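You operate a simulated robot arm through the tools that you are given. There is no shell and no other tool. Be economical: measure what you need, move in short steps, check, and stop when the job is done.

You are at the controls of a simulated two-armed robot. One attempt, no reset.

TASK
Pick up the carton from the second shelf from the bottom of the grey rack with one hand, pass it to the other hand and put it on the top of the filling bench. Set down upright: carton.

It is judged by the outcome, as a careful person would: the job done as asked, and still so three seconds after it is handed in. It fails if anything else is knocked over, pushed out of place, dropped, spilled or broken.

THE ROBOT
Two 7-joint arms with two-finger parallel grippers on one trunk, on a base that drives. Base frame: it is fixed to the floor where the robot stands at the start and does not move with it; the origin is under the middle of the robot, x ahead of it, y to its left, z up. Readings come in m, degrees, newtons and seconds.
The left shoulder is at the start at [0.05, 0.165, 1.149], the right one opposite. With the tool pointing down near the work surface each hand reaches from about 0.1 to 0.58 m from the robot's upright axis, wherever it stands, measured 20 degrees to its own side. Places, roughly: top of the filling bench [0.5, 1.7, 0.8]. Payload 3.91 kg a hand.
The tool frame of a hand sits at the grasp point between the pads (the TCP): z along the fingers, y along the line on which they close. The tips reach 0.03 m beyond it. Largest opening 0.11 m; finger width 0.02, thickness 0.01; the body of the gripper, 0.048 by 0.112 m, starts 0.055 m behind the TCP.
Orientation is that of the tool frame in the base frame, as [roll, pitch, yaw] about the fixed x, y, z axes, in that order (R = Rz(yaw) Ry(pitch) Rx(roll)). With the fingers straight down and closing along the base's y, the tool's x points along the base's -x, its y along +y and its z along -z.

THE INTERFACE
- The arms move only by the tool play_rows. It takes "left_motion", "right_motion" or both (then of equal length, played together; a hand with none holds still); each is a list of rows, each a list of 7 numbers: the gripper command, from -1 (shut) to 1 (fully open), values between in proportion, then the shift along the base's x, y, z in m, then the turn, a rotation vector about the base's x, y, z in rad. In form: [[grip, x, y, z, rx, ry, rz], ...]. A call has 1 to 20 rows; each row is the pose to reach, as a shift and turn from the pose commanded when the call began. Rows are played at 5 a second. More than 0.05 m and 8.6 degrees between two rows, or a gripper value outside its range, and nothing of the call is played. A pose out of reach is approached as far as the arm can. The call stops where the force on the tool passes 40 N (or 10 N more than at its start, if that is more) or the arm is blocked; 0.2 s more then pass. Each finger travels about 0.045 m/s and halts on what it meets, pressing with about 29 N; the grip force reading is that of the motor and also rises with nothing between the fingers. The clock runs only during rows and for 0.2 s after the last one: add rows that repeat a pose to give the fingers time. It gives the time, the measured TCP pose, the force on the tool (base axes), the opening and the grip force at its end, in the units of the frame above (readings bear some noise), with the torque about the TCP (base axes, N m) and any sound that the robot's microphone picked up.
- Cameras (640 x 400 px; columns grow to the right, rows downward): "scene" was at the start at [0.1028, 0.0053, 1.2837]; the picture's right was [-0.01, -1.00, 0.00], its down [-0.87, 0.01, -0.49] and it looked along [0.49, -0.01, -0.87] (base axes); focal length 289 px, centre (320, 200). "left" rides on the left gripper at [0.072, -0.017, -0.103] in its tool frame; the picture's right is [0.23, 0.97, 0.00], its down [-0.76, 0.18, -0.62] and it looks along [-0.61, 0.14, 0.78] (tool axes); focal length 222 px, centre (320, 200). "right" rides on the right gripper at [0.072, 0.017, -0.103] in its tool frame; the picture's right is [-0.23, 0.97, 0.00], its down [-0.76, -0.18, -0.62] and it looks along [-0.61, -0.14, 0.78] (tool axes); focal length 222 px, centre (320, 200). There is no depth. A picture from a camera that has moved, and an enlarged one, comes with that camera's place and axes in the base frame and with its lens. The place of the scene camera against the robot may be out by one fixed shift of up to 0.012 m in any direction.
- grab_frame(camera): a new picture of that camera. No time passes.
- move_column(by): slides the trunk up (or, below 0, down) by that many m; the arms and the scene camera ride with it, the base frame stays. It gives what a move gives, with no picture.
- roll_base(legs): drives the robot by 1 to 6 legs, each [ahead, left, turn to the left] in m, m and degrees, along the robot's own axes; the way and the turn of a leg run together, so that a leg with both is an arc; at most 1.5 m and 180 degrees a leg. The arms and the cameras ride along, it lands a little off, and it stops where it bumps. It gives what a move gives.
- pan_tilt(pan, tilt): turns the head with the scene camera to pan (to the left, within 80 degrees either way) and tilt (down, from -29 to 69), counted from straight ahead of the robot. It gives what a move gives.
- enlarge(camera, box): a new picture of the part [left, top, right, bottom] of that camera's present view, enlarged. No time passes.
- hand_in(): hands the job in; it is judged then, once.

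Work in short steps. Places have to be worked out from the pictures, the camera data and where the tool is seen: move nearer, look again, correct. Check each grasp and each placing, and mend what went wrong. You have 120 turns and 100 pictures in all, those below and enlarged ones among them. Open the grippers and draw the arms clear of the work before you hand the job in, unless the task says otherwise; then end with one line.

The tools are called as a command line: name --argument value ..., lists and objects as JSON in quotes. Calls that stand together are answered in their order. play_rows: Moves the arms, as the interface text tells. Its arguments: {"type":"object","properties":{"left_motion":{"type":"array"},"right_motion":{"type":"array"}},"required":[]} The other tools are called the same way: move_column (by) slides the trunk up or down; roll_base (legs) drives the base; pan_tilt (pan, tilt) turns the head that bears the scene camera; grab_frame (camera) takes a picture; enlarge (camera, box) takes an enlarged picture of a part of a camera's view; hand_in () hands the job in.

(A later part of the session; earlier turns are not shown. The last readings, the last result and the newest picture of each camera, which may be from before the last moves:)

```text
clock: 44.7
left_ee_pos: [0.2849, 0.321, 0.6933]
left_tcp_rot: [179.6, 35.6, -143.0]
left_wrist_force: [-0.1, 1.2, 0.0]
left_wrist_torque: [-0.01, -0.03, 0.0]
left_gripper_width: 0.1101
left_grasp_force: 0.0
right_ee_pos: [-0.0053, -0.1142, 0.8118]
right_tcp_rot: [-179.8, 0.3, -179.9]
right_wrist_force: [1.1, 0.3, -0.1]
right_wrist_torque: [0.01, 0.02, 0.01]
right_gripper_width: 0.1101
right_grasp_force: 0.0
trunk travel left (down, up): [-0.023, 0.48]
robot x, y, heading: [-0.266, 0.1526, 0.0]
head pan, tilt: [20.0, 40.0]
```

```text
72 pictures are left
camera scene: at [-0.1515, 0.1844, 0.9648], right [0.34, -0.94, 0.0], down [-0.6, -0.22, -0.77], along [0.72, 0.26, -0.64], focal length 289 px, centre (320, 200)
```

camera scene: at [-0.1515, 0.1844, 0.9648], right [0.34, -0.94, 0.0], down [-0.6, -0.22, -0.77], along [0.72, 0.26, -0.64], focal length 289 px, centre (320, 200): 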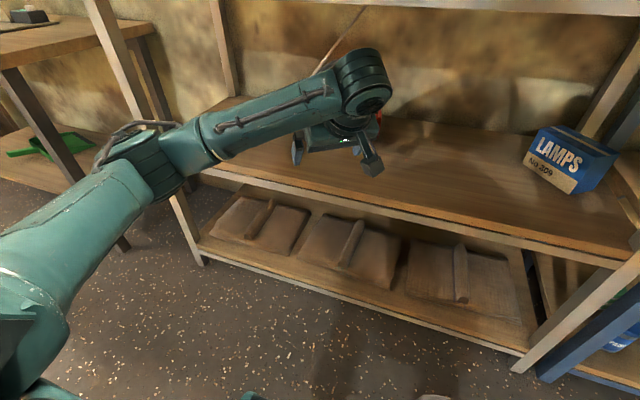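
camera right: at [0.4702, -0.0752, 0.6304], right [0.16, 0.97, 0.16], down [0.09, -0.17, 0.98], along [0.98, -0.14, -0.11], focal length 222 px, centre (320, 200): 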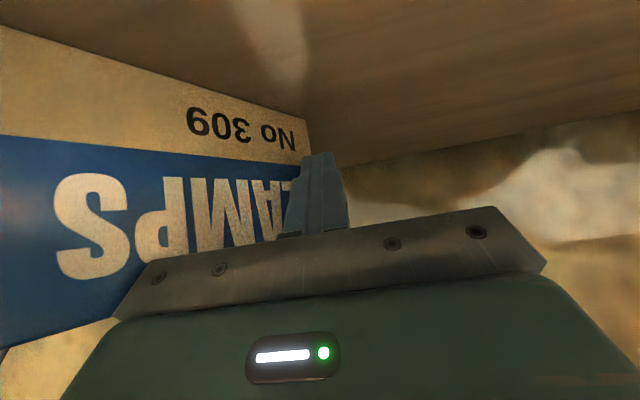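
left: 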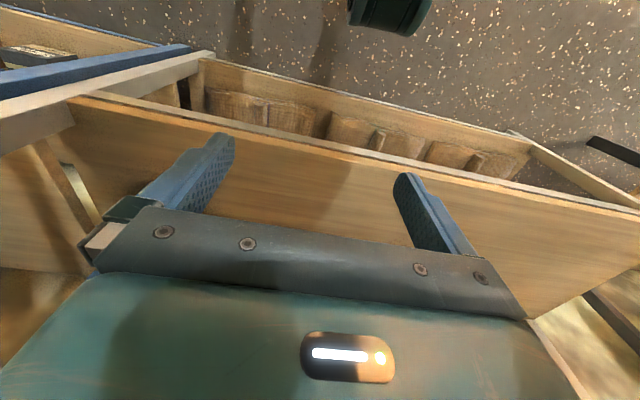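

Good posture. I sidestep the base to y≈−0.25 (TCP y≈−0.08) while still outside, and check.

roll_base --legs '[[0, -0.4, 0]]'

pan_tilt --pan 15 --tilt 25

grab_frame --camera "scene"

grab_frame --camera "left"

```text
clock: 47.1
left_ee_pos: [0.2839, -0.0729, 0.6934]
left_tcp_rot: [179.6, 35.5, -142.5]
left_wrist_force: [0.4, 0.0, 0.2]
left_wrist_torque: [-0.01, -0.03, 0.0]
left_gripper_width: 0.1101
left_grasp_force: 0.1
right_ee_pos: [-0.0028, -0.5099, 0.8115]
right_tcp_rot: [-179.7, 0.4, -179.6]
right_wrist_force: [0.6, 0.3, -0.2]
right_wrist_torque: [-0.02, -0.01, 0.01]
right_gripper_width: 0.1102
right_grasp_force: 0.1
trunk travel left (down, up): [-0.023, 0.48]
robot x, y, heading: [-0.2662, -0.2458, 0.2]
head pan, tilt: [20.0, 40.0]
```

```text
clock: 47.9
left_ee_pos: [0.2845, -0.0721, 0.6931]
left_tcp_rot: [179.6, 35.6, -142.5]
left_wrist_force: [-0.4, 0.5, -0.2]
left_wrist_torque: [0.01, 0.0, 0.03]
left_gripper_width: 0.11
left_grasp_force: 0.1
right_ee_pos: [-0.003, -0.5103, 0.811]
right_tcp_rot: [-179.8, 0.5, -179.5]
right_wrist_force: [0.5, -0.5, 0.0]
right_wrist_torque: [0.0, -0.03, -0.01]
right_gripper_width: 0.11
right_grasp_force: 0.0
trunk travel left (down, up): [-0.023, 0.48]
robot x, y, heading: [-0.2688, -0.2529, 0.3]
head pan, tilt: [15.0, 25.0]
```

```text
71 pictures are left
camera scene: at [-0.1417, -0.217, 0.988], right [0.26, -0.96, 0.0], down [-0.41, -0.11, -0.91], along [0.87, 0.24, -0.42], focal length 289 px, centre (320, 200)
```

scene: 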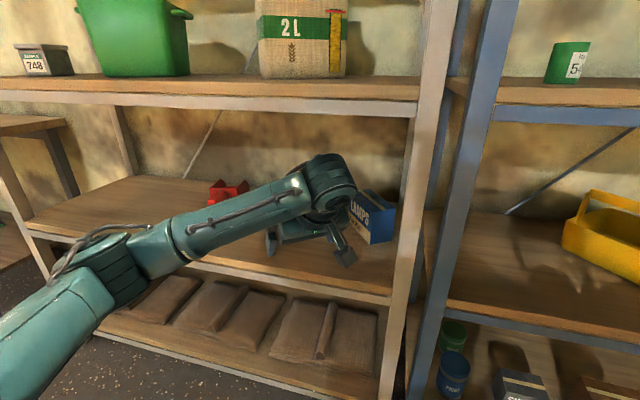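

```text
70 pictures are left
camera left: at [0.2022, -0.1576, 0.7353], right [-0.74, 0.66, -0.13], down [0.1, 0.29, 0.95], along [0.66, 0.69, -0.28], focal length 222 px, centre (320, 200)
```

left: 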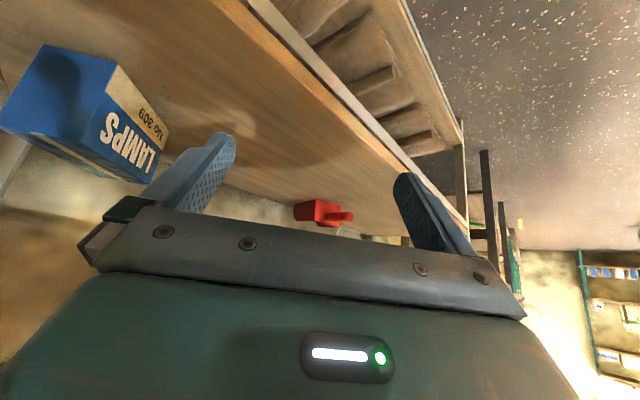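

Geometry matches: knuckle top ≈0.89 against the beam's 0.91. I drive ahead 0.22 m.

roll_base --legs '[[0.22, 0, 0]]'

grab_frame --camera "scene"

grab_frame --camera "left"

```text
clock: 49.6
left_ee_pos: [0.5007, -0.0689, 0.6931]
left_tcp_rot: [179.6, 35.6, -142.3]
left_wrist_force: [1.0, 0.5, -0.8]
left_wrist_torque: [-0.03, -0.01, 0.0]
left_gripper_width: 0.1099
left_grasp_force: 0.1
right_ee_pos: [0.216, -0.5072, 0.811]
right_tcp_rot: [-179.8, 0.3, -179.5]
right_wrist_force: [0.0, 0.4, 0.1]
right_wrist_torque: [0.0, 0.0, 0.03]
right_gripper_width: 0.1101
right_grasp_force: 0.0
trunk travel left (down, up): [-0.023, 0.48]
robot x, y, heading: [-0.0491, -0.2442, 0.4]
head pan, tilt: [15.0, 25.0]
```

```text
69 pictures are left
camera scene: at [0.0747, -0.2151, 0.9881], right [0.27, -0.96, 0.0], down [-0.41, -0.11, -0.91], along [0.87, 0.24, -0.42], focal length 289 px, centre (320, 200)
```

scene: 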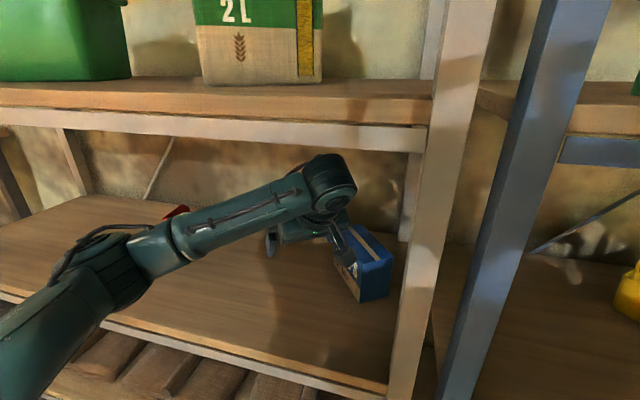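

```text
68 pictures are left
camera left: at [0.4182, -0.1545, 0.7354], right [-0.74, 0.66, -0.13], down [0.1, 0.29, 0.95], along [0.66, 0.7, -0.28], focal length 222 px, centre (320, 200)
```

left: 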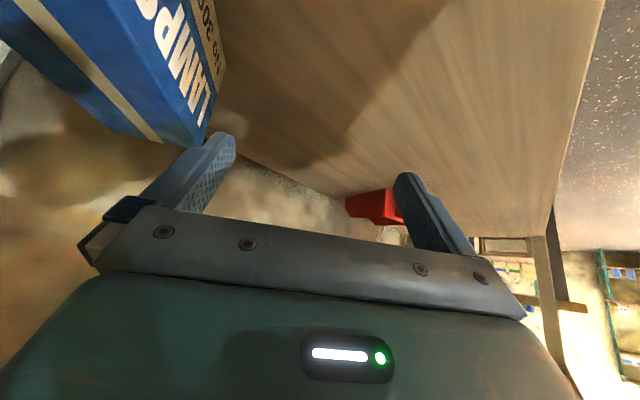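

Carton corner A re-measured at (0.631,−0.098), matching. I raise slightly, extend the arm 0.07 m, then look before sidestepping over the carton.

play_rows --left_motion '[[1, 0.0, 0, 0.006, 0, 0, 0], [1, 0.03, 0, 0.006, 0, 0, 0], [1, 0.06, 0, 0.006, 0, 0, 0], [1, 0.072, 0, 0.006, 0, 0, 0], [1, 0.072, 0, 0.006, 0, 0, 0]]'

grab_frame --camera "left"

enlarge --camera "scene" --box '[240, 100, 480, 250]'

```text
clock: 50.8
left_ee_pos: [0.5728, -0.0683, 0.6988]
left_tcp_rot: [179.6, 35.7, -142.4]
left_wrist_force: [-0.5, -0.3, 0.2]
left_wrist_torque: [0.04, 0.04, 0.0]
left_gripper_width: 0.1098
left_grasp_force: 0.0
right_ee_pos: [0.2148, -0.508, 0.8117]
right_tcp_rot: [-179.8, 0.3, -179.3]
right_wrist_force: [-0.3, 0.2, 0.4]
right_wrist_torque: [0.03, -0.02, 0.04]
right_gripper_width: 0.1097
right_grasp_force: 0.0
trunk travel left (down, up): [-0.023, 0.48]
robot x, y, heading: [-0.0508, -0.2456, 0.7]
head pan, tilt: [15.0, 25.0]
```

```text
67 pictures are left
camera left: at [0.4908, -0.1544, 0.741], right [-0.74, 0.66, -0.13], down [0.1, 0.29, 0.95], along [0.66, 0.69, -0.28], focal length 222 px, centre (320, 200)
```

left: 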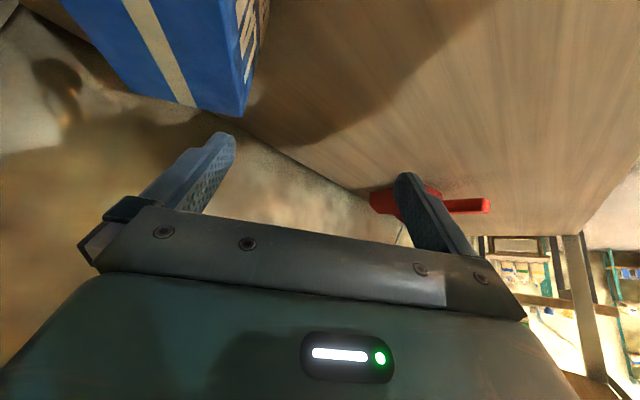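

```text
2.67 times, centred on (360, 175) of scene
camera zoom: at [0.0747, -0.2151, 0.9881], right [0.27, -0.96, 0.0], down [-0.41, -0.11, -0.91], along [0.87, 0.24, -0.42], focal length 772 px, centre (213, 267)
```

zoom: 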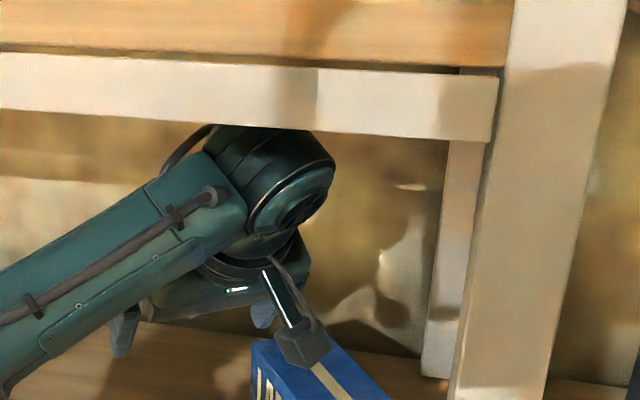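

Box top measures ≈0.651; fingertips at ≈0.674 clear it. I sidestep the base 0.11 m right over the carton.

roll_base --legs '[[0, -0.11, 0]]'

grab_frame --camera "left"

enlarge --camera "scene" --box '[240, 100, 480, 250]'

```text
clock: 52.0
left_ee_pos: [0.5756, -0.1803, 0.6998]
left_tcp_rot: [179.6, 35.6, -142.5]
left_wrist_force: [-0.2, -0.3, -0.5]
left_wrist_torque: [-0.04, 0.01, -0.02]
left_gripper_width: 0.1098
left_grasp_force: 0.1
right_ee_pos: [0.2155, -0.6173, 0.8107]
right_tcp_rot: [-179.9, 0.5, -179.5]
right_wrist_force: [0.1, -0.3, -0.1]
right_wrist_torque: [0.01, 0.0, 0.01]
right_gripper_width: 0.1103
right_grasp_force: 0.1
trunk travel left (down, up): [-0.023, 0.48]
robot x, y, heading: [-0.0508, -0.356, 0.2]
head pan, tilt: [15.0, 25.0]
```

```text
65 pictures are left
camera left: at [0.4917, -0.2644, 0.7411], right [-0.74, 0.66, -0.13], down [0.1, 0.29, 0.95], along [0.66, 0.69, -0.28], focal length 222 px, centre (320, 200)
```

left: 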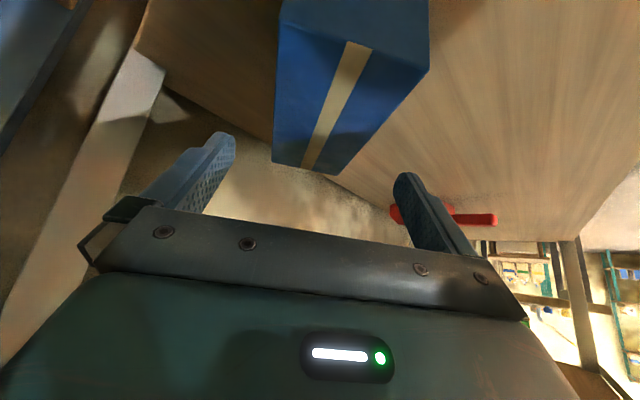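

```text
2.67 times, centred on (360, 175) of scene
camera zoom: at [0.0756, -0.3247, 0.9881], right [0.27, -0.96, 0.0], down [-0.41, -0.11, -0.91], along [0.87, 0.24, -0.42], focal length 772 px, centre (213, 267)
```

zoom: 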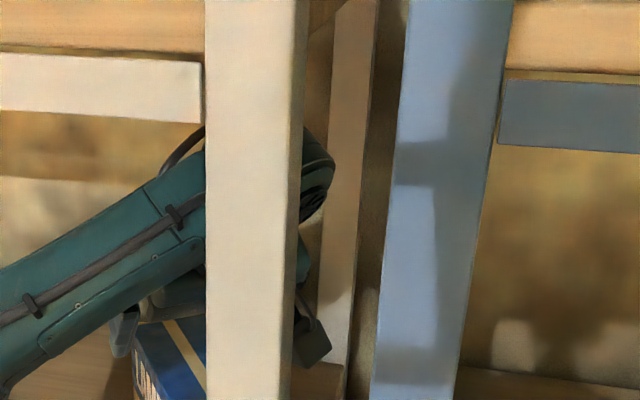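

The carton sits centred between the fingers (centre (0.581,−0.172), yaw 39°). I descend to z≈0.632 with a small shift toward the near end.

play_rows --left_motion '[[1, -0.005, -0.004, -0.02, 0, 0, 0.02], [1, -0.01, -0.008, -0.04, 0, 0, 0.02], [1, -0.01, -0.008, -0.055, 0, 0, 0.02], [1, -0.01, -0.008, -0.067, 0, 0, 0.02], [1, -0.01, -0.008, -0.067, 0, 0, 0.02]]'

grab_frame --camera "left"

```text
clock: 53.2
left_ee_pos: [0.5626, -0.1863, 0.632]
left_tcp_rot: [179.7, 35.5, -141.2]
left_wrist_force: [0.5, 0.2, -0.5]
left_wrist_torque: [0.06, 0.02, 0.03]
left_gripper_width: 0.1101
left_grasp_force: 0.1
right_ee_pos: [0.2136, -0.6165, 0.8117]
right_tcp_rot: [-179.9, 0.4, -179.4]
right_wrist_force: [-0.2, -0.2, -0.3]
right_wrist_torque: [-0.02, -0.02, -0.02]
right_gripper_width: 0.1099
right_grasp_force: 0.1
trunk travel left (down, up): [-0.023, 0.48]
robot x, y, heading: [-0.0491, -0.3545, 0.6]
head pan, tilt: [15.0, 25.0]
```

```text
63 pictures are left
camera left: at [0.4824, -0.2734, 0.6752], right [-0.76, 0.64, -0.13], down [0.09, 0.3, 0.95], along [0.65, 0.71, -0.28], focal length 222 px, centre (320, 200)
```

left: 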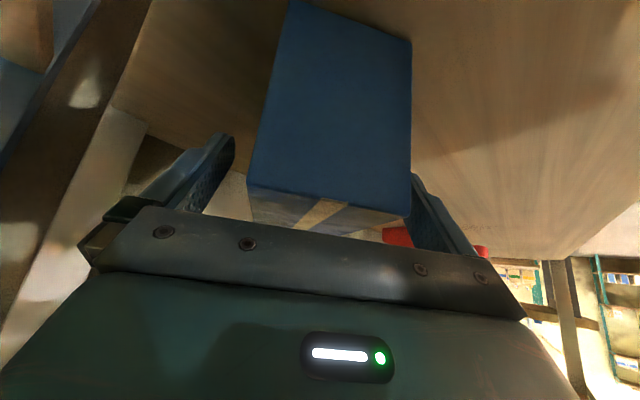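

The carton is between the fingers. I close the left gripper.

play_rows --left_motion '[[0.6, 0, 0, 0, 0, 0, 0], [0.3, 0, 0, 0, 0, 0, 0], [-1, 0, 0, 0, 0, 0, 0], [-1, 0, 0, 0, 0, 0, 0], [-1, 0, 0, 0, 0, 0, 0], [-1, 0, 0, 0, 0, 0, 0]]'

grab_frame --camera "left"

```text
clock: 54.6
left_ee_pos: [0.5635, -0.1867, 0.6327]
left_tcp_rot: [179.7, 35.6, -141.3]
left_wrist_force: [0.4, -0.8, 0.5]
left_wrist_torque: [-0.04, -0.32, -0.15]
left_gripper_width: 0.0701
left_grasp_force: 29.0
right_ee_pos: [0.2142, -0.6179, 0.8114]
right_tcp_rot: [-179.9, 0.5, -179.4]
right_wrist_force: [-0.1, 0.4, 0.7]
right_wrist_torque: [0.04, 0.0, 0.03]
right_gripper_width: 0.1099
right_grasp_force: 0.0
trunk travel left (down, up): [-0.023, 0.48]
robot x, y, heading: [-0.0503, -0.3531, 0.4]
head pan, tilt: [15.0, 25.0]
```

```text
62 pictures are left
camera left: at [0.4824, -0.2736, 0.6755], right [-0.76, 0.64, -0.13], down [0.09, 0.3, 0.95], along [0.65, 0.71, -0.28], focal length 222 px, centre (320, 200)
```

left: 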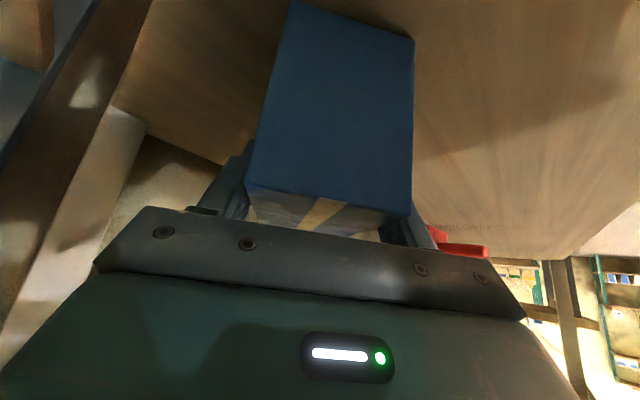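

Gripped at 0.070 m. I lift 0.045 m and check.

play_rows --left_motion '[[-1, 0, 0, 0.015, 0, 0, 0], [-1, 0, 0, 0.03, 0, 0, 0], [-1, 0, 0, 0.045, 0, 0, 0], [-1, 0, 0, 0.045, 0, 0, 0]]'

grab_frame --camera "left"

```text
clock: 55.6
left_ee_pos: [0.5623, -0.1849, 0.6764]
left_tcp_rot: [179.7, 35.7, -141.4]
left_wrist_force: [0.2, 0.2, -1.9]
left_wrist_torque: [-0.02, 0.06, 0.0]
left_gripper_width: 0.07
left_grasp_force: 29.3
right_ee_pos: [0.2153, -0.6183, 0.8103]
right_tcp_rot: [-179.7, 0.4, -179.4]
right_wrist_force: [-0.1, -0.4, 0.1]
right_wrist_torque: [0.01, -0.01, -0.01]
right_gripper_width: 0.1099
right_grasp_force: 0.1
trunk travel left (down, up): [-0.023, 0.48]
robot x, y, heading: [-0.0475, -0.3542, 0.3]
head pan, tilt: [15.0, 25.0]
```

```text
61 pictures are left
camera left: at [0.4821, -0.2726, 0.7189], right [-0.76, 0.64, -0.13], down [0.09, 0.3, 0.95], along [0.65, 0.71, -0.28], focal length 222 px, centre (320, 200)
```

left: 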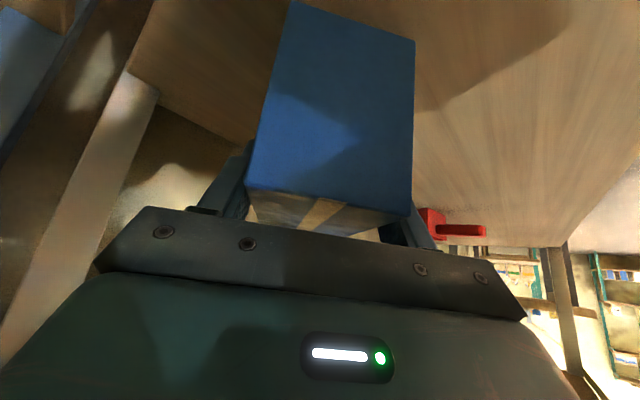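

The carton is held firmly and clear of the shelf. I sidestep left 0.12 m, then back out of the rack.

roll_base --legs '[[0, 0.12, 0]]'

roll_base --legs '[[-0.55, 0, 0]]'

grab_frame --camera "scene"

```text
clock: 56.8
left_ee_pos: [0.5629, -0.0668, 0.6771]
left_tcp_rot: [179.7, 35.5, -141.4]
left_wrist_force: [-0.5, 0.1, -2.1]
left_wrist_torque: [-0.06, 0.04, -0.01]
left_gripper_width: 0.07
left_grasp_force: 29.2
right_ee_pos: [0.2134, -0.4985, 0.8115]
right_tcp_rot: [-179.8, 0.4, -179.5]
right_wrist_force: [0.2, 0.0, -0.1]
right_wrist_torque: [0.0, 0.0, -0.03]
right_gripper_width: 0.11
right_grasp_force: 0.1
trunk travel left (down, up): [-0.023, 0.48]
robot x, y, heading: [-0.0513, -0.2347, 0.3]
head pan, tilt: [15.0, 25.0]
```

```text
clock: 60.0
left_ee_pos: [0.0112, -0.0702, 0.6764]
left_tcp_rot: [179.6, 35.6, -141.6]
left_wrist_force: [0.7, -0.2, -1.2]
left_wrist_torque: [-0.05, 0.04, 0.01]
left_gripper_width: 0.07
left_grasp_force: 28.9
right_ee_pos: [-0.3365, -0.5005, 0.8115]
right_tcp_rot: [-179.8, 0.4, -179.5]
right_wrist_force: [-0.3, -1.1, -0.5]
right_wrist_torque: [0.05, 0.01, -0.02]
right_gripper_width: 0.1098
right_grasp_force: 0.1
trunk travel left (down, up): [-0.023, 0.48]
robot x, y, heading: [-0.6005, -0.2383, 0.2]
head pan, tilt: [15.0, 25.0]
```

```text
60 pictures are left
camera scene: at [-0.4752, -0.2082, 0.988], right [0.26, -0.96, 0.0], down [-0.41, -0.11, -0.91], along [0.87, 0.24, -0.42], focal length 289 px, centre (320, 200)
```

scene: 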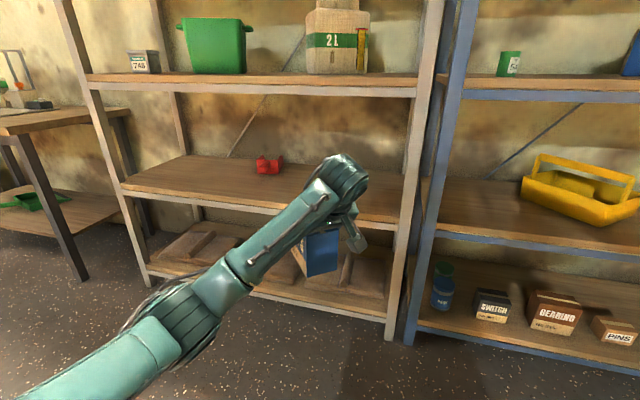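

Out of the rack with the carton. Now I prepare the handover: turn the left hand to point right across the robot's front (carton's long axis along y), drawing in.

play_rows --left_motion '[[-1, -0.02, 0, 0.01, 0, 0, -0.14], [-1, -0.04, 0, 0.02, 0, 0, -0.28], [-1, -0.06, 0, 0.03, 0, 0, -0.42], [-1, -0.08, 0, 0.04, 0, 0, -0.56], [-1, -0.1, 0, 0.05, 0, 0, -0.7], [-1, -0.11, 0, 0.05, 0, 0, -0.84], [-1, -0.12, 0, 0.05, 0, 0, -0.98], [-1, -0.13, 0, 0.05, 0, 0, -1.12], [-1, -0.14, 0, 0.05, 0, 0, -1.26], [-1, -0.15, 0, 0.05, 0, 0, -1.4], [-1, -0.16, 0, 0.05, 0, 0, -1.54], [-1, -0.16, 0, 0.05, 0, 0, -1.68], [-1, -0.16, 0, 0.05, 0, 0, -1.82], [-1, -0.16, 0, 0.05, 0, 0, -1.96], [-1, -0.16, 0, 0.05, 0, 0, -2.1], [-1, -0.16, 0, 0.05, 0, 0, -2.23], [-1, -0.16, 0, 0.05, 0, 0, -2.23]]'

move_column --by 0.25

pan_tilt --pan 0 --tilt 45

grab_frame --camera "scene"

```text
clock: 63.6
left_ee_pos: [-0.1483, -0.0699, 0.7258]
left_tcp_rot: [179.7, 35.7, 90.8]
left_wrist_force: [-0.3, 0.4, -2.5]
left_wrist_torque: [0.04, -0.04, 0.03]
left_gripper_width: 0.0699
left_grasp_force: 29.0
right_ee_pos: [-0.3374, -0.5009, 0.8109]
right_tcp_rot: [-179.8, 0.4, -179.6]
right_wrist_force: [0.9, -1.0, -0.5]
right_wrist_torque: [0.0, 0.02, 0.0]
right_gripper_width: 0.1098
right_grasp_force: 0.0
trunk travel left (down, up): [-0.023, 0.48]
robot x, y, heading: [-0.5998, -0.2349, 0.3]
head pan, tilt: [15.0, 25.0]
```

```text
clock: 66.2
left_ee_pos: [-0.1477, -0.0701, 0.9754]
left_tcp_rot: [179.7, 35.6, 90.8]
left_wrist_force: [0.0, 0.2, -2.0]
left_wrist_torque: [0.07, -0.05, 0.0]
left_gripper_width: 0.0697
left_grasp_force: 29.3
right_ee_pos: [-0.3378, -0.5016, 1.0617]
right_tcp_rot: [-179.8, 0.5, -179.5]
right_wrist_force: [0.6, 0.6, -0.7]
right_wrist_torque: [-0.05, -0.02, -0.01]
right_gripper_width: 0.1099
right_grasp_force: 0.0
trunk travel left (down, up): [-0.273, 0.23]
robot x, y, heading: [-0.6, -0.2391, 0.4]
head pan, tilt: [15.0, 25.0]
```

```text
clock: 67.0
left_ee_pos: [-0.1468, -0.0704, 0.9752]
left_tcp_rot: [179.7, 35.6, 90.8]
left_wrist_force: [-0.5, 0.3, -2.1]
left_wrist_torque: [0.1, -0.03, -0.02]
left_gripper_width: 0.0698
left_grasp_force: 29.2
right_ee_pos: [-0.3357, -0.5005, 1.0612]
right_tcp_rot: [-179.7, 0.3, -179.6]
right_wrist_force: [0.7, -0.3, -0.6]
right_wrist_torque: [0.02, 0.01, 0.02]
right_gripper_width: 0.1101
right_grasp_force: 0.1
trunk travel left (down, up): [-0.273, 0.23]
robot x, y, heading: [-0.6032, -0.2373, 0.2]
head pan, tilt: [0.0, 45.0]
```

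```text
59 pictures are left
camera scene: at [-0.4828, -0.232, 1.2075], right [0.0, -1.0, 0.0], down [-0.71, 0.0, -0.71], along [0.71, 0.0, -0.71], focal length 289 px, centre (320, 200)
```

scene: 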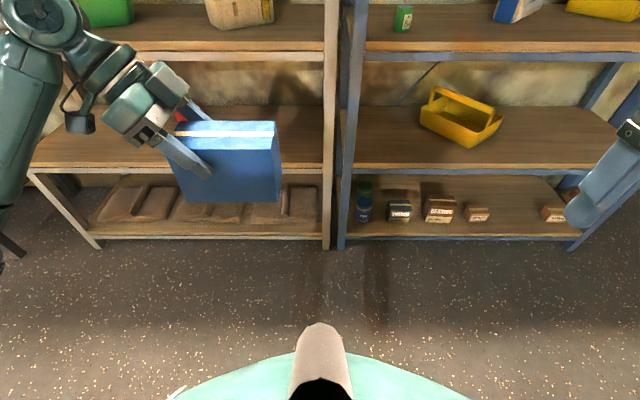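

The left hand points right with the carton's free end toward the right arm (end at y≈−0.165). I bring the right hand up facing it: yaw +90° and move in front at a safe distance.

play_rows --right_motion '[[1, 0.02, 0.01, 0, 0, 0, 0.131], [1, 0.04, 0.02, 0, 0, 0, 0.262], [1, 0.06, 0.03, 0, 0, 0, 0.393], [1, 0.08, 0.04, 0, 0, 0, 0.524], [1, 0.1, 0.05, -0.01, 0, 0, 0.655], [1, 0.12, 0.07, -0.02, 0, 0, 0.785], [1, 0.14, 0.09, -0.03, 0, 0, 0.916], [1, 0.16, 0.11, -0.04, 0, 0, 1.047], [1, 0.18, 0.13, -0.05, 0, 0, 1.178], [1, 0.19, 0.14, -0.06, 0, 0, 1.309], [1, 0.19, 0.15, -0.06, 0, 0, 1.44], [1, 0.19, 0.15, -0.06, 0, 0, 1.571], [1, 0.19, 0.15, -0.06, 0, 0, 1.571]]'

play_rows --right_motion '[[1, 0, 0, 0, 0.122, 0, 0], [1, 0, 0, 0, 0.244, 0, 0], [1, 0, 0, 0, 0.366, 0, 0], [1, 0, 0, 0, 0.489, 0, 0], [1, 0, 0, 0, 0.611, 0, 0], [1, 0, 0, 0, 0.611, 0, 0]]'

grab_frame --camera "scene"

grab_frame --camera "right"

```text
clock: 69.8
left_ee_pos: [-0.1483, -0.0697, 0.9758]
left_tcp_rot: [179.8, 35.6, 90.9]
left_wrist_force: [-1.0, 0.1, -1.7]
left_wrist_torque: [0.08, 0.02, -0.01]
left_gripper_width: 0.0699
left_grasp_force: 29.3
right_ee_pos: [-0.1466, -0.3509, 1.0007]
right_tcp_rot: [-179.8, 0.4, -89.5]
right_wrist_force: [-0.7, 0.7, 0.3]
right_wrist_torque: [0.0, -0.01, -0.02]
right_gripper_width: 0.1103
right_grasp_force: 0.0
trunk travel left (down, up): [-0.273, 0.23]
robot x, y, heading: [-0.5977, -0.2385, -0.1]
head pan, tilt: [0.0, 45.0]
```

```text
clock: 71.2
left_ee_pos: [-0.1476, -0.0699, 0.9757]
left_tcp_rot: [179.8, 35.6, 90.9]
left_wrist_force: [-1.3, 0.1, -1.7]
left_wrist_torque: [0.06, 0.0, 0.0]
left_gripper_width: 0.0697
left_grasp_force: 29.4
right_ee_pos: [-0.1468, -0.3518, 1.0005]
right_tcp_rot: [-179.4, 35.5, -89.5]
right_wrist_force: [0.2, -0.7, 0.2]
right_wrist_torque: [0.03, -0.04, -0.03]
right_gripper_width: 0.1101
right_grasp_force: 0.2
trunk travel left (down, up): [-0.273, 0.23]
robot x, y, heading: [-0.6022, -0.2383, 0.4]
head pan, tilt: [0.0, 45.0]
```

```text
58 pictures are left
camera scene: at [-0.4828, -0.2321, 1.2075], right [0.0, -1.0, 0.0], down [-0.71, 0.0, -0.71], along [0.71, 0.0, -0.71], focal length 289 px, centre (320, 200)
```

scene: 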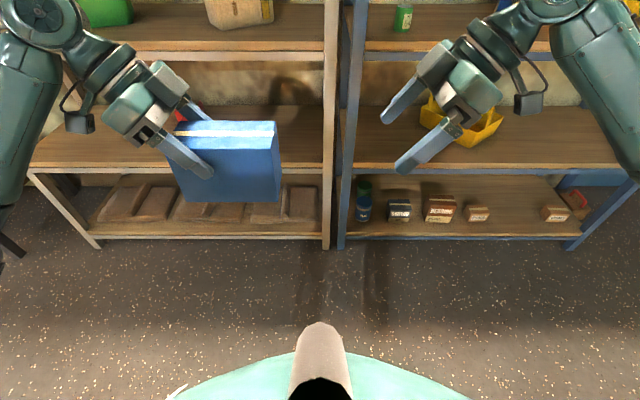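

```text
57 pictures are left
camera right: at [-0.1646, -0.4703, 1.0432], right [-0.98, 0.18, 0.13], down [0.17, 0.26, 0.95], along [0.14, 0.95, -0.28], focal length 222 px, centre (320, 200)
```

right: 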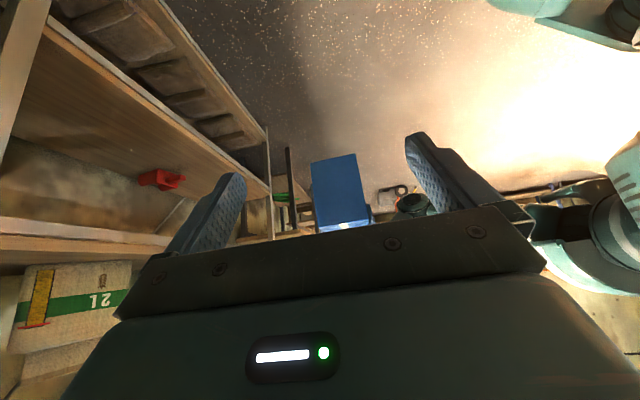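

Nicely mirrored and aligned in x. I move the right hand in so its open fingers straddle the carton's free end (to y≈−0.137, z≈0.975).

play_rows --right_motion '[[1, 0, 0.04, -0.012, 0, 0, 0], [1, 0, 0.08, -0.025, 0, 0, 0], [1, 0, 0.12, -0.025, 0, 0, 0], [1, 0, 0.155, -0.025, 0, 0, 0], [1, 0, 0.185, -0.025, 0, 0, 0], [1, 0, 0.185, -0.025, 0, 0, 0]]'

grab_frame --camera "scene"

grab_frame --camera "right"

```text
clock: 72.6
left_ee_pos: [-0.1478, -0.071, 0.9755]
left_tcp_rot: [179.7, 35.6, 90.8]
left_wrist_force: [1.1, 0.2, -2.5]
left_wrist_torque: [0.06, 0.01, 0.01]
left_gripper_width: 0.0699
left_grasp_force: 28.7
right_ee_pos: [-0.1497, -0.1656, 0.9764]
right_tcp_rot: [-179.5, 35.4, -89.5]
right_wrist_force: [0.0, 0.4, 0.5]
right_wrist_torque: [0.01, 0.01, 0.01]
right_gripper_width: 0.1102
right_grasp_force: 0.0
trunk travel left (down, up): [-0.273, 0.23]
robot x, y, heading: [-0.6021, -0.2389, 0.3]
head pan, tilt: [0.0, 45.0]
```

```text
56 pictures are left
camera scene: at [-0.4829, -0.2321, 1.2075], right [0.0, -1.0, 0.0], down [-0.71, 0.0, -0.71], along [0.71, 0.0, -0.71], focal length 289 px, centre (320, 200)
```

scene: 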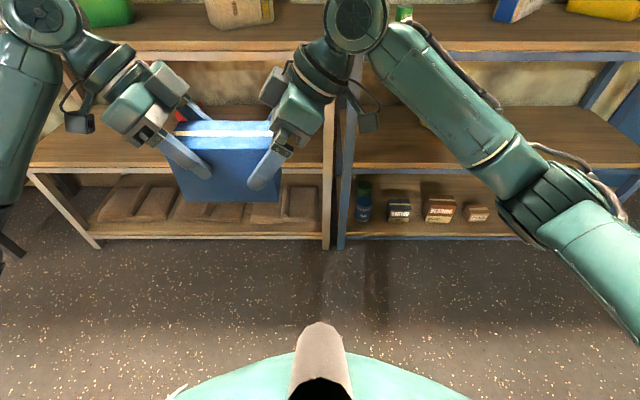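

```text
55 pictures are left
camera right: at [-0.1665, -0.2841, 1.0186], right [-0.98, 0.18, 0.13], down [0.17, 0.26, 0.95], along [0.14, 0.95, -0.28], focal length 222 px, centre (320, 200)
```

right: 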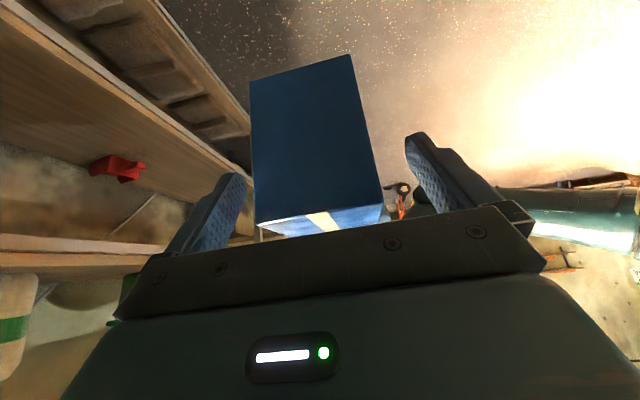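

Well centred. I advance another 0.025 m and close the right gripper.

play_rows --right_motion '[[1, 0.002, 0.012, 0, 0, 0, 0], [1, 0.003, 0.025, 0, 0, 0, 0], [0.5, 0.003, 0.025, 0, 0, 0, 0], [0.3, 0.003, 0.025, 0, 0, 0, 0], [-1, 0.003, 0.025, 0, 0, 0, 0], [-1, 0.003, 0.025, 0, 0, 0, 0], [-1, 0.003, 0.025, 0, 0, 0, 0], [-1, 0.003, 0.025, 0, 0, 0, 0]]'

grab_frame --camera "scene"

grab_frame --camera "right"

```text
clock: 74.4
left_ee_pos: [-0.1482, -0.0708, 0.9763]
left_tcp_rot: [179.5, 35.5, 90.8]
left_wrist_force: [14.4, 3.1, -3.5]
left_wrist_torque: [0.15, -0.27, 0.64]
left_gripper_width: 0.0698
left_grasp_force: 29.5
right_ee_pos: [-0.1457, -0.1397, 0.9747]
right_tcp_rot: [-179.6, 35.4, -89.5]
right_wrist_force: [-15.8, -1.6, 0.9]
right_wrist_torque: [0.02, 0.25, 0.45]
right_gripper_width: 0.0694
right_grasp_force: 28.6
trunk travel left (down, up): [-0.273, 0.23]
robot x, y, heading: [-0.6029, -0.2361, 0.0]
head pan, tilt: [0.0, 45.0]
```

```text
54 pictures are left
camera scene: at [-0.4828, -0.2321, 1.2075], right [0.0, -1.0, 0.0], down [-0.71, 0.0, -0.71], along [0.71, 0.0, -0.71], focal length 289 px, centre (320, 200)
```

scene: 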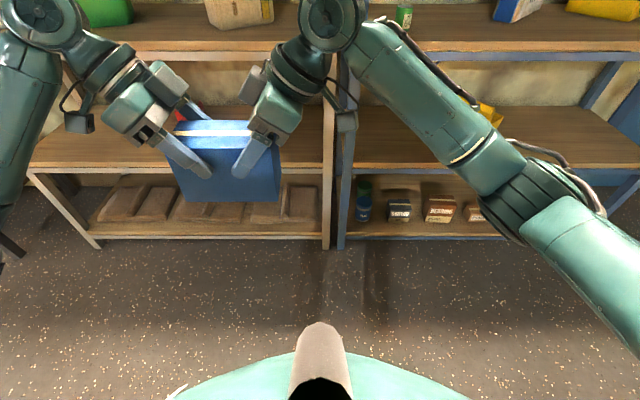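

```text
53 pictures are left
camera right: at [-0.1628, -0.2585, 1.0184], right [-0.98, 0.18, 0.13], down [0.17, 0.26, 0.95], along [0.14, 0.95, -0.29], focal length 222 px, centre (320, 200)
```

right: 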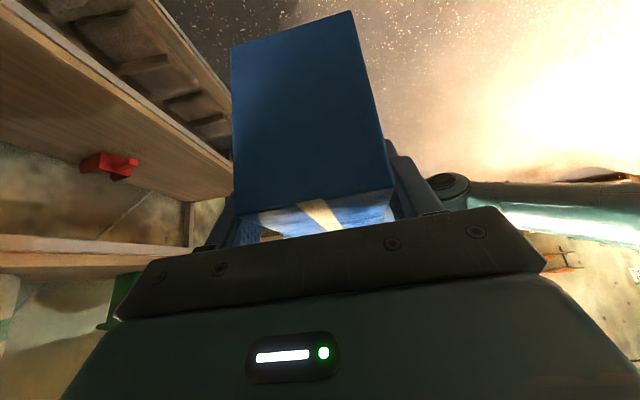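

Both hands hold the carton (0.0695 m). I relieve the sideways load a bit, then open the left gripper and withdraw it to the left.

play_rows --right_motion '[[-1, -0.003, 0, 0, 0, 0, 0], [-1, -0.003, 0, 0, 0, 0, 0], [-1, -0.003, 0, 0, 0, 0, 0], [-1, -0.003, 0, 0, 0, 0, 0], [-1, -0.003, 0, 0, 0, 0, 0], [-1, -0.003, 0, 0, 0, 0, 0], [-1, -0.003, 0, 0, 0, 0, 0], [-1, -0.003, 0, 0, 0, 0, 0], [-1, -0.003, 0, 0, 0, 0, 0]]' --left_motion '[[-1, 0, 0, 0, 0, 0, 0], [0.5, 0, 0, 0, 0, 0, 0], [1, 0, 0, 0, 0, 0, 0], [1, 0, 0, 0, 0, 0, 0], [1, 0, 0, 0, 0, 0, 0], [1, 0, 0.03, 0, 0, 0, 0], [1, 0, 0.07, 0.01, 0, 0, 0], [1, 0, 0.11, 0.02, 0, 0, 0], [1, 0, 0.11, 0.02, 0, 0, 0]]'

grab_frame --camera "scene"

grab_frame --camera "right"

```text
clock: 76.4
left_ee_pos: [-0.147, 0.0396, 0.9965]
left_tcp_rot: [179.6, 35.6, 90.6]
left_wrist_force: [0.7, 1.2, 0.0]
left_wrist_torque: [0.03, 0.02, 0.02]
left_gripper_width: 0.1098
left_grasp_force: 0.0
right_ee_pos: [-0.1474, -0.141, 0.9764]
right_tcp_rot: [-179.5, 35.4, -89.5]
right_wrist_force: [0.7, 0.1, -0.6]
right_wrist_torque: [-0.1, -0.01, 0.01]
right_gripper_width: 0.0699
right_grasp_force: 28.6
trunk travel left (down, up): [-0.273, 0.23]
robot x, y, heading: [-0.6072, -0.2398, 0.5]
head pan, tilt: [0.0, 45.0]
```

```text
52 pictures are left
camera scene: at [-0.4829, -0.2321, 1.2075], right [0.0, -1.0, 0.0], down [-0.71, 0.0, -0.71], along [0.71, 0.0, -0.71], focal length 289 px, centre (320, 200)
```

scene: 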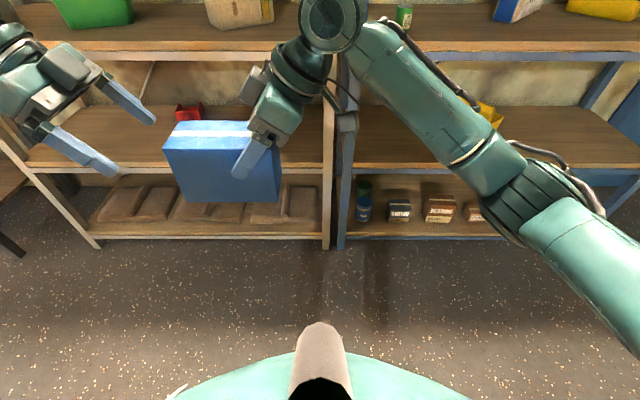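

```text
51 pictures are left
camera right: at [-0.1649, -0.259, 1.0185], right [-0.98, 0.18, 0.13], down [0.17, 0.26, 0.95], along [0.14, 0.95, -0.29], focal length 222 px, centre (320, 200)
```

right: 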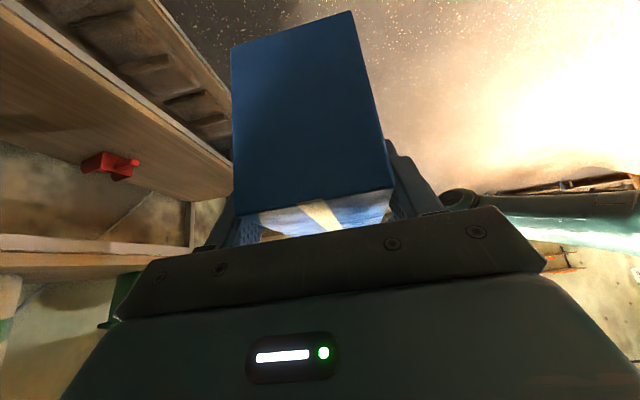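

Handover complete: the right hand holds the carton alone. I fold the left hand in toward the robot, then look left along the way to the bench.

play_rows --left_motion '[[1, -0.02, 0.02, 0.02, 0, 0, 0.14], [1, -0.04, 0.04, 0.04, 0, 0, 0.28], [1, -0.06, 0.04, 0.06, 0, 0, 0.42], [1, -0.08, 0.04, 0.08, 0, 0, 0.56], [1, -0.1, 0.04, 0.1, 0, 0, 0.7], [1, -0.1, 0.03, 0.1, 0, 0, 0.84], [1, -0.1, 0.02, 0.1, 0, 0, 0.98], [1, -0.1, 0.0, 0.1, 0, 0, 1.12], [1, -0.1, -0.02, 0.1, 0, 0, 1.26], [1, -0.1, -0.04, 0.1, 0, 0, 1.4], [1, -0.1, -0.05, 0.1, 0, 0, 1.54], [1, -0.1, -0.05, 0.1, 0, 0, 1.54]]'

pan_tilt --pan 70 --tilt 25

grab_frame --camera "scene"

```text
clock: 79.0
left_ee_pos: [-0.2485, -0.0103, 1.0959]
left_tcp_rot: [179.5, 35.5, 179.0]
left_wrist_force: [0.0, 0.3, -1.3]
left_wrist_torque: [-0.01, 0.02, 0.01]
left_gripper_width: 0.1102
left_grasp_force: 0.0
right_ee_pos: [-0.1475, -0.1396, 0.9756]
right_tcp_rot: [-179.4, 35.4, -89.5]
right_wrist_force: [0.1, -0.1, 0.8]
right_wrist_torque: [-0.07, 0.01, 0.0]
right_gripper_width: 0.0696
right_grasp_force: 29.2
trunk travel left (down, up): [-0.273, 0.23]
robot x, y, heading: [-0.5992, -0.2425, 0.3]
head pan, tilt: [0.0, 45.0]
```

```text
clock: 80.4
left_ee_pos: [-0.2486, -0.0109, 1.0954]
left_tcp_rot: [179.6, 35.6, 179.0]
left_wrist_force: [-0.2, -0.1, 0.1]
left_wrist_torque: [0.0, 0.02, 0.0]
left_gripper_width: 0.1101
left_grasp_force: 0.0
right_ee_pos: [-0.1471, -0.1407, 0.9764]
right_tcp_rot: [-179.6, 35.4, -89.5]
right_wrist_force: [-0.2, -0.4, -0.1]
right_wrist_torque: [-0.07, -0.01, 0.01]
right_gripper_width: 0.0696
right_grasp_force: 29.1
trunk travel left (down, up): [-0.273, 0.23]
robot x, y, heading: [-0.5993, -0.2374, 0.1]
head pan, tilt: [70.0, 25.0]
```

```text
50 pictures are left
camera scene: at [-0.5329, -0.1457, 1.238], right [0.94, -0.34, 0.0], down [-0.14, -0.4, -0.91], along [0.31, 0.85, -0.42], focal length 289 px, centre (320, 200)
```

scene: 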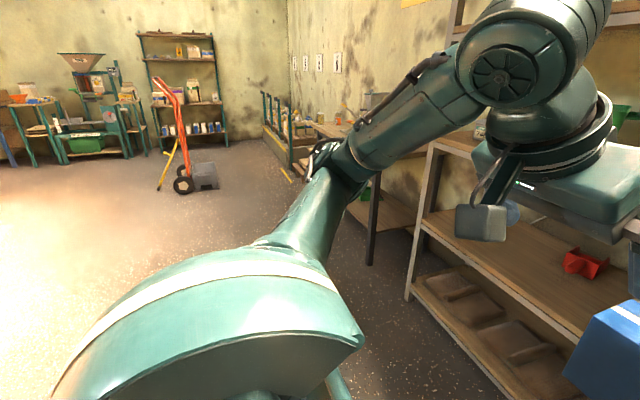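

The way left is clear (trolley is far off). I drive 1.5 m left, then look at the bench.

roll_base --legs '[[0, 1.5, 0]]'

pan_tilt --pan 10 --tilt 30

grab_frame --camera "scene"

pan_tilt --pan 55 --tilt 25

grab_frame --camera "scene"

```text
clock: 87.8
left_ee_pos: [-0.2614, 1.4893, 1.0961]
left_tcp_rot: [179.7, 35.6, 179.5]
left_wrist_force: [-1.0, -0.1, -0.3]
left_wrist_torque: [0.01, 0.01, 0.01]
left_gripper_width: 0.1099
left_grasp_force: 0.0
right_ee_pos: [-0.1596, 1.3607, 0.976]
right_tcp_rot: [-179.5, 35.4, -89.2]
right_wrist_force: [0.2, -0.2, -0.3]
right_wrist_torque: [-0.07, 0.02, 0.02]
right_gripper_width: 0.0698
right_grasp_force: 28.7
trunk travel left (down, up): [-0.273, 0.23]
robot x, y, heading: [-0.6114, 1.2589, 0.3]
head pan, tilt: [70.0, 25.0]
```

```text
clock: 89.1
left_ee_pos: [-0.2614, 1.4895, 1.0972]
left_tcp_rot: [179.6, 35.6, 179.4]
left_wrist_force: [-0.4, 0.1, 0.3]
left_wrist_torque: [0.01, 0.03, -0.02]
left_gripper_width: 0.1098
left_grasp_force: 0.0
right_ee_pos: [-0.1596, 1.36, 0.9763]
right_tcp_rot: [-179.4, 35.4, -89.0]
right_wrist_force: [0.8, 0.1, -0.1]
right_wrist_torque: [-0.08, 0.0, 0.02]
right_gripper_width: 0.0699
right_grasp_force: 29.1
trunk travel left (down, up): [-0.273, 0.23]
robot x, y, heading: [-0.6113, 1.2598, 0.7]
head pan, tilt: [10.0, 30.0]
```

```text
49 pictures are left
camera scene: at [-0.4866, 1.2825, 1.2301], right [0.19, -0.98, 0.0], down [-0.49, -0.09, -0.87], along [0.85, 0.16, -0.5], focal length 289 px, centre (320, 200)
```

scene: 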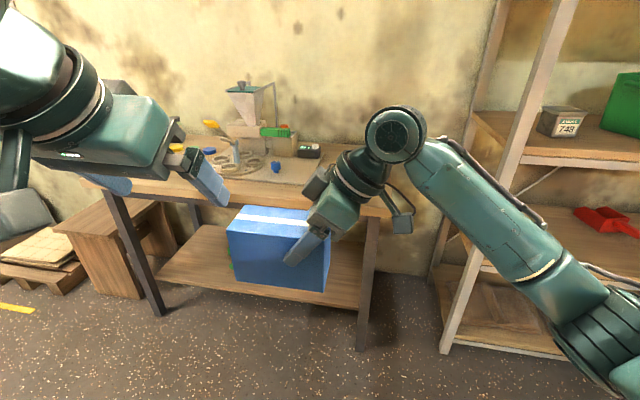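

```text
clock: 90.2
left_ee_pos: [-0.2614, 1.4911, 1.0965]
left_tcp_rot: [179.7, 35.6, 179.4]
left_wrist_force: [0.1, -1.1, -0.7]
left_wrist_torque: [0.0, -0.02, 0.01]
left_gripper_width: 0.1099
left_grasp_force: 0.1
right_ee_pos: [-0.1595, 1.3608, 0.9763]
right_tcp_rot: [-179.5, 35.5, -89.1]
right_wrist_force: [-0.1, 0.2, 0.5]
right_wrist_torque: [-0.08, -0.01, 0.01]
right_gripper_width: 0.0701
right_grasp_force: 28.8
trunk travel left (down, up): [-0.273, 0.23]
robot x, y, heading: [-0.6101, 1.2614, 0.5]
head pan, tilt: [55.0, 25.0]
```

```text
48 pictures are left
camera scene: at [-0.5234, 1.3417, 1.2381], right [0.83, -0.56, 0.0], down [-0.24, -0.35, -0.91], along [0.51, 0.75, -0.42], focal length 289 px, centre (320, 200)
```

scene: 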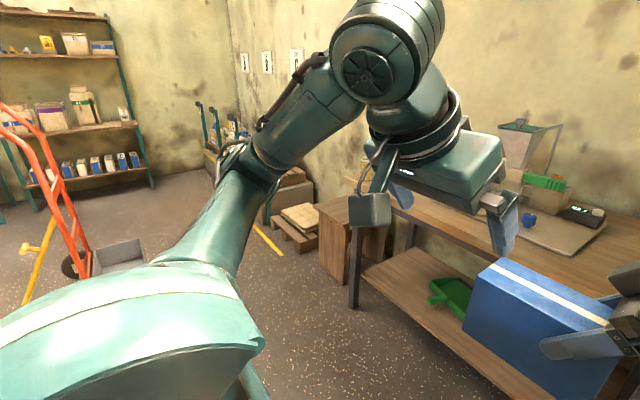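

The filling bench is ahead with equipment on it. I raise the trunk for a better look down onto its top to find free space.

move_column --by 0.2

play_rows --left_motion '[[1, -0.02, 0.04, 0, 0, 0, 0], [1, -0.04, 0.08, 0, 0, 0, 0], [1, -0.06, 0.12, 0, 0, 0, 0], [1, -0.08, 0.16, 0, 0, 0, 0], [1, -0.08, 0.16, 0, 0, 0, 0]]'

pan_tilt --pan 15 --tilt 30

grab_frame --camera "scene"

```text
clock: 92.4
left_ee_pos: [-0.2615, 1.4899, 1.2972]
left_tcp_rot: [179.6, 35.6, 179.4]
left_wrist_force: [0.3, 0.0, -0.5]
left_wrist_torque: [-0.01, -0.01, 0.02]
left_gripper_width: 0.1101
left_grasp_force: 0.1
right_ee_pos: [-0.1589, 1.3604, 1.1758]
right_tcp_rot: [-179.6, 35.4, -89.1]
right_wrist_force: [0.1, 0.2, -2.2]
right_wrist_torque: [-0.09, 0.0, -0.02]
right_gripper_width: 0.07
right_grasp_force: 28.8
trunk travel left (down, up): [-0.473, 0.03]
robot x, y, heading: [-0.6108, 1.261, 0.7]
head pan, tilt: [55.0, 25.0]
```

```text
clock: 93.6
left_ee_pos: [-0.3397, 1.6518, 1.297]
left_tcp_rot: [179.7, 35.5, 179.4]
left_wrist_force: [0.7, -0.1, -0.4]
left_wrist_torque: [-0.04, -0.02, -0.03]
left_gripper_width: 0.1101
left_grasp_force: 0.0
right_ee_pos: [-0.1587, 1.3603, 1.176]
right_tcp_rot: [-179.6, 35.5, -89.1]
right_wrist_force: [-0.6, -0.7, -1.3]
right_wrist_torque: [-0.05, -0.03, 0.01]
right_gripper_width: 0.0695
right_grasp_force: 29.4
trunk travel left (down, up): [-0.473, 0.03]
robot x, y, heading: [-0.6146, 1.2628, 0.9]
head pan, tilt: [55.0, 25.0]
```

```text
clock: 94.7
left_ee_pos: [-0.3396, 1.6507, 1.297]
left_tcp_rot: [179.7, 35.6, 179.4]
left_wrist_force: [0.0, 0.6, -0.1]
left_wrist_torque: [0.01, 0.0, 0.01]
left_gripper_width: 0.1099
left_grasp_force: 0.1
right_ee_pos: [-0.1591, 1.3614, 1.1768]
right_tcp_rot: [-179.5, 35.5, -89.1]
right_wrist_force: [-0.2, -0.1, -1.0]
right_wrist_torque: [-0.06, 0.01, 0.01]
right_gripper_width: 0.0699
right_grasp_force: 29.5
trunk travel left (down, up): [-0.473, 0.03]
robot x, y, heading: [-0.6154, 1.2561, 0.3]
head pan, tilt: [15.0, 30.0]
```

```text
47 pictures are left
camera scene: at [-0.4884, 1.2902, 1.4301], right [0.27, -0.96, 0.0], down [-0.48, -0.14, -0.87], along [0.83, 0.23, -0.5], focal length 289 px, centre (320, 200)
```

scene: 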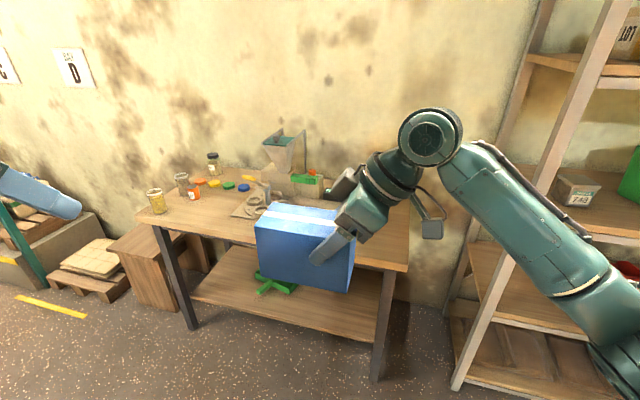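

Bench front edge ≈ x 0.24, y 1.2–2.23; jars left, machine in the middle. The right end is hidden by the carton; I check with the left wrist camera.

grab_frame --camera "left"

enlarge --camera "scene" --box '[120, 120, 440, 320]'

```text
46 pictures are left
camera left: at [-0.4581, 1.6361, 1.3388], right [-0.18, 0.98, -0.13], down [0.26, 0.17, 0.95], along [0.95, 0.14, -0.28], focal length 222 px, centre (320, 200)
```

left: 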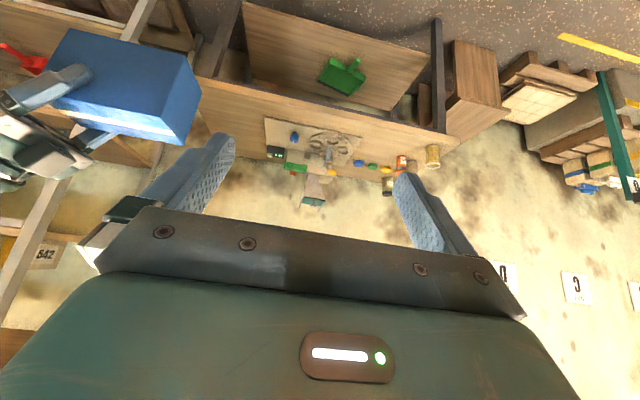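

```text
2.00 times, centred on (280, 220) of scene
camera zoom: at [-0.4884, 1.2902, 1.4301], right [0.27, -0.96, 0.0], down [-0.48, -0.14, -0.87], along [0.83, 0.23, -0.5], focal length 579 px, centre (400, 160)
```

zoom: 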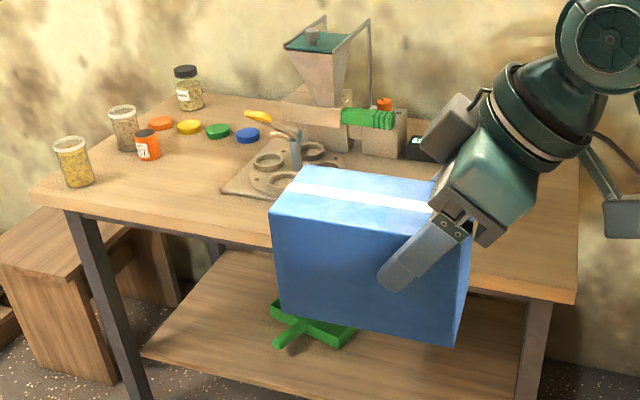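

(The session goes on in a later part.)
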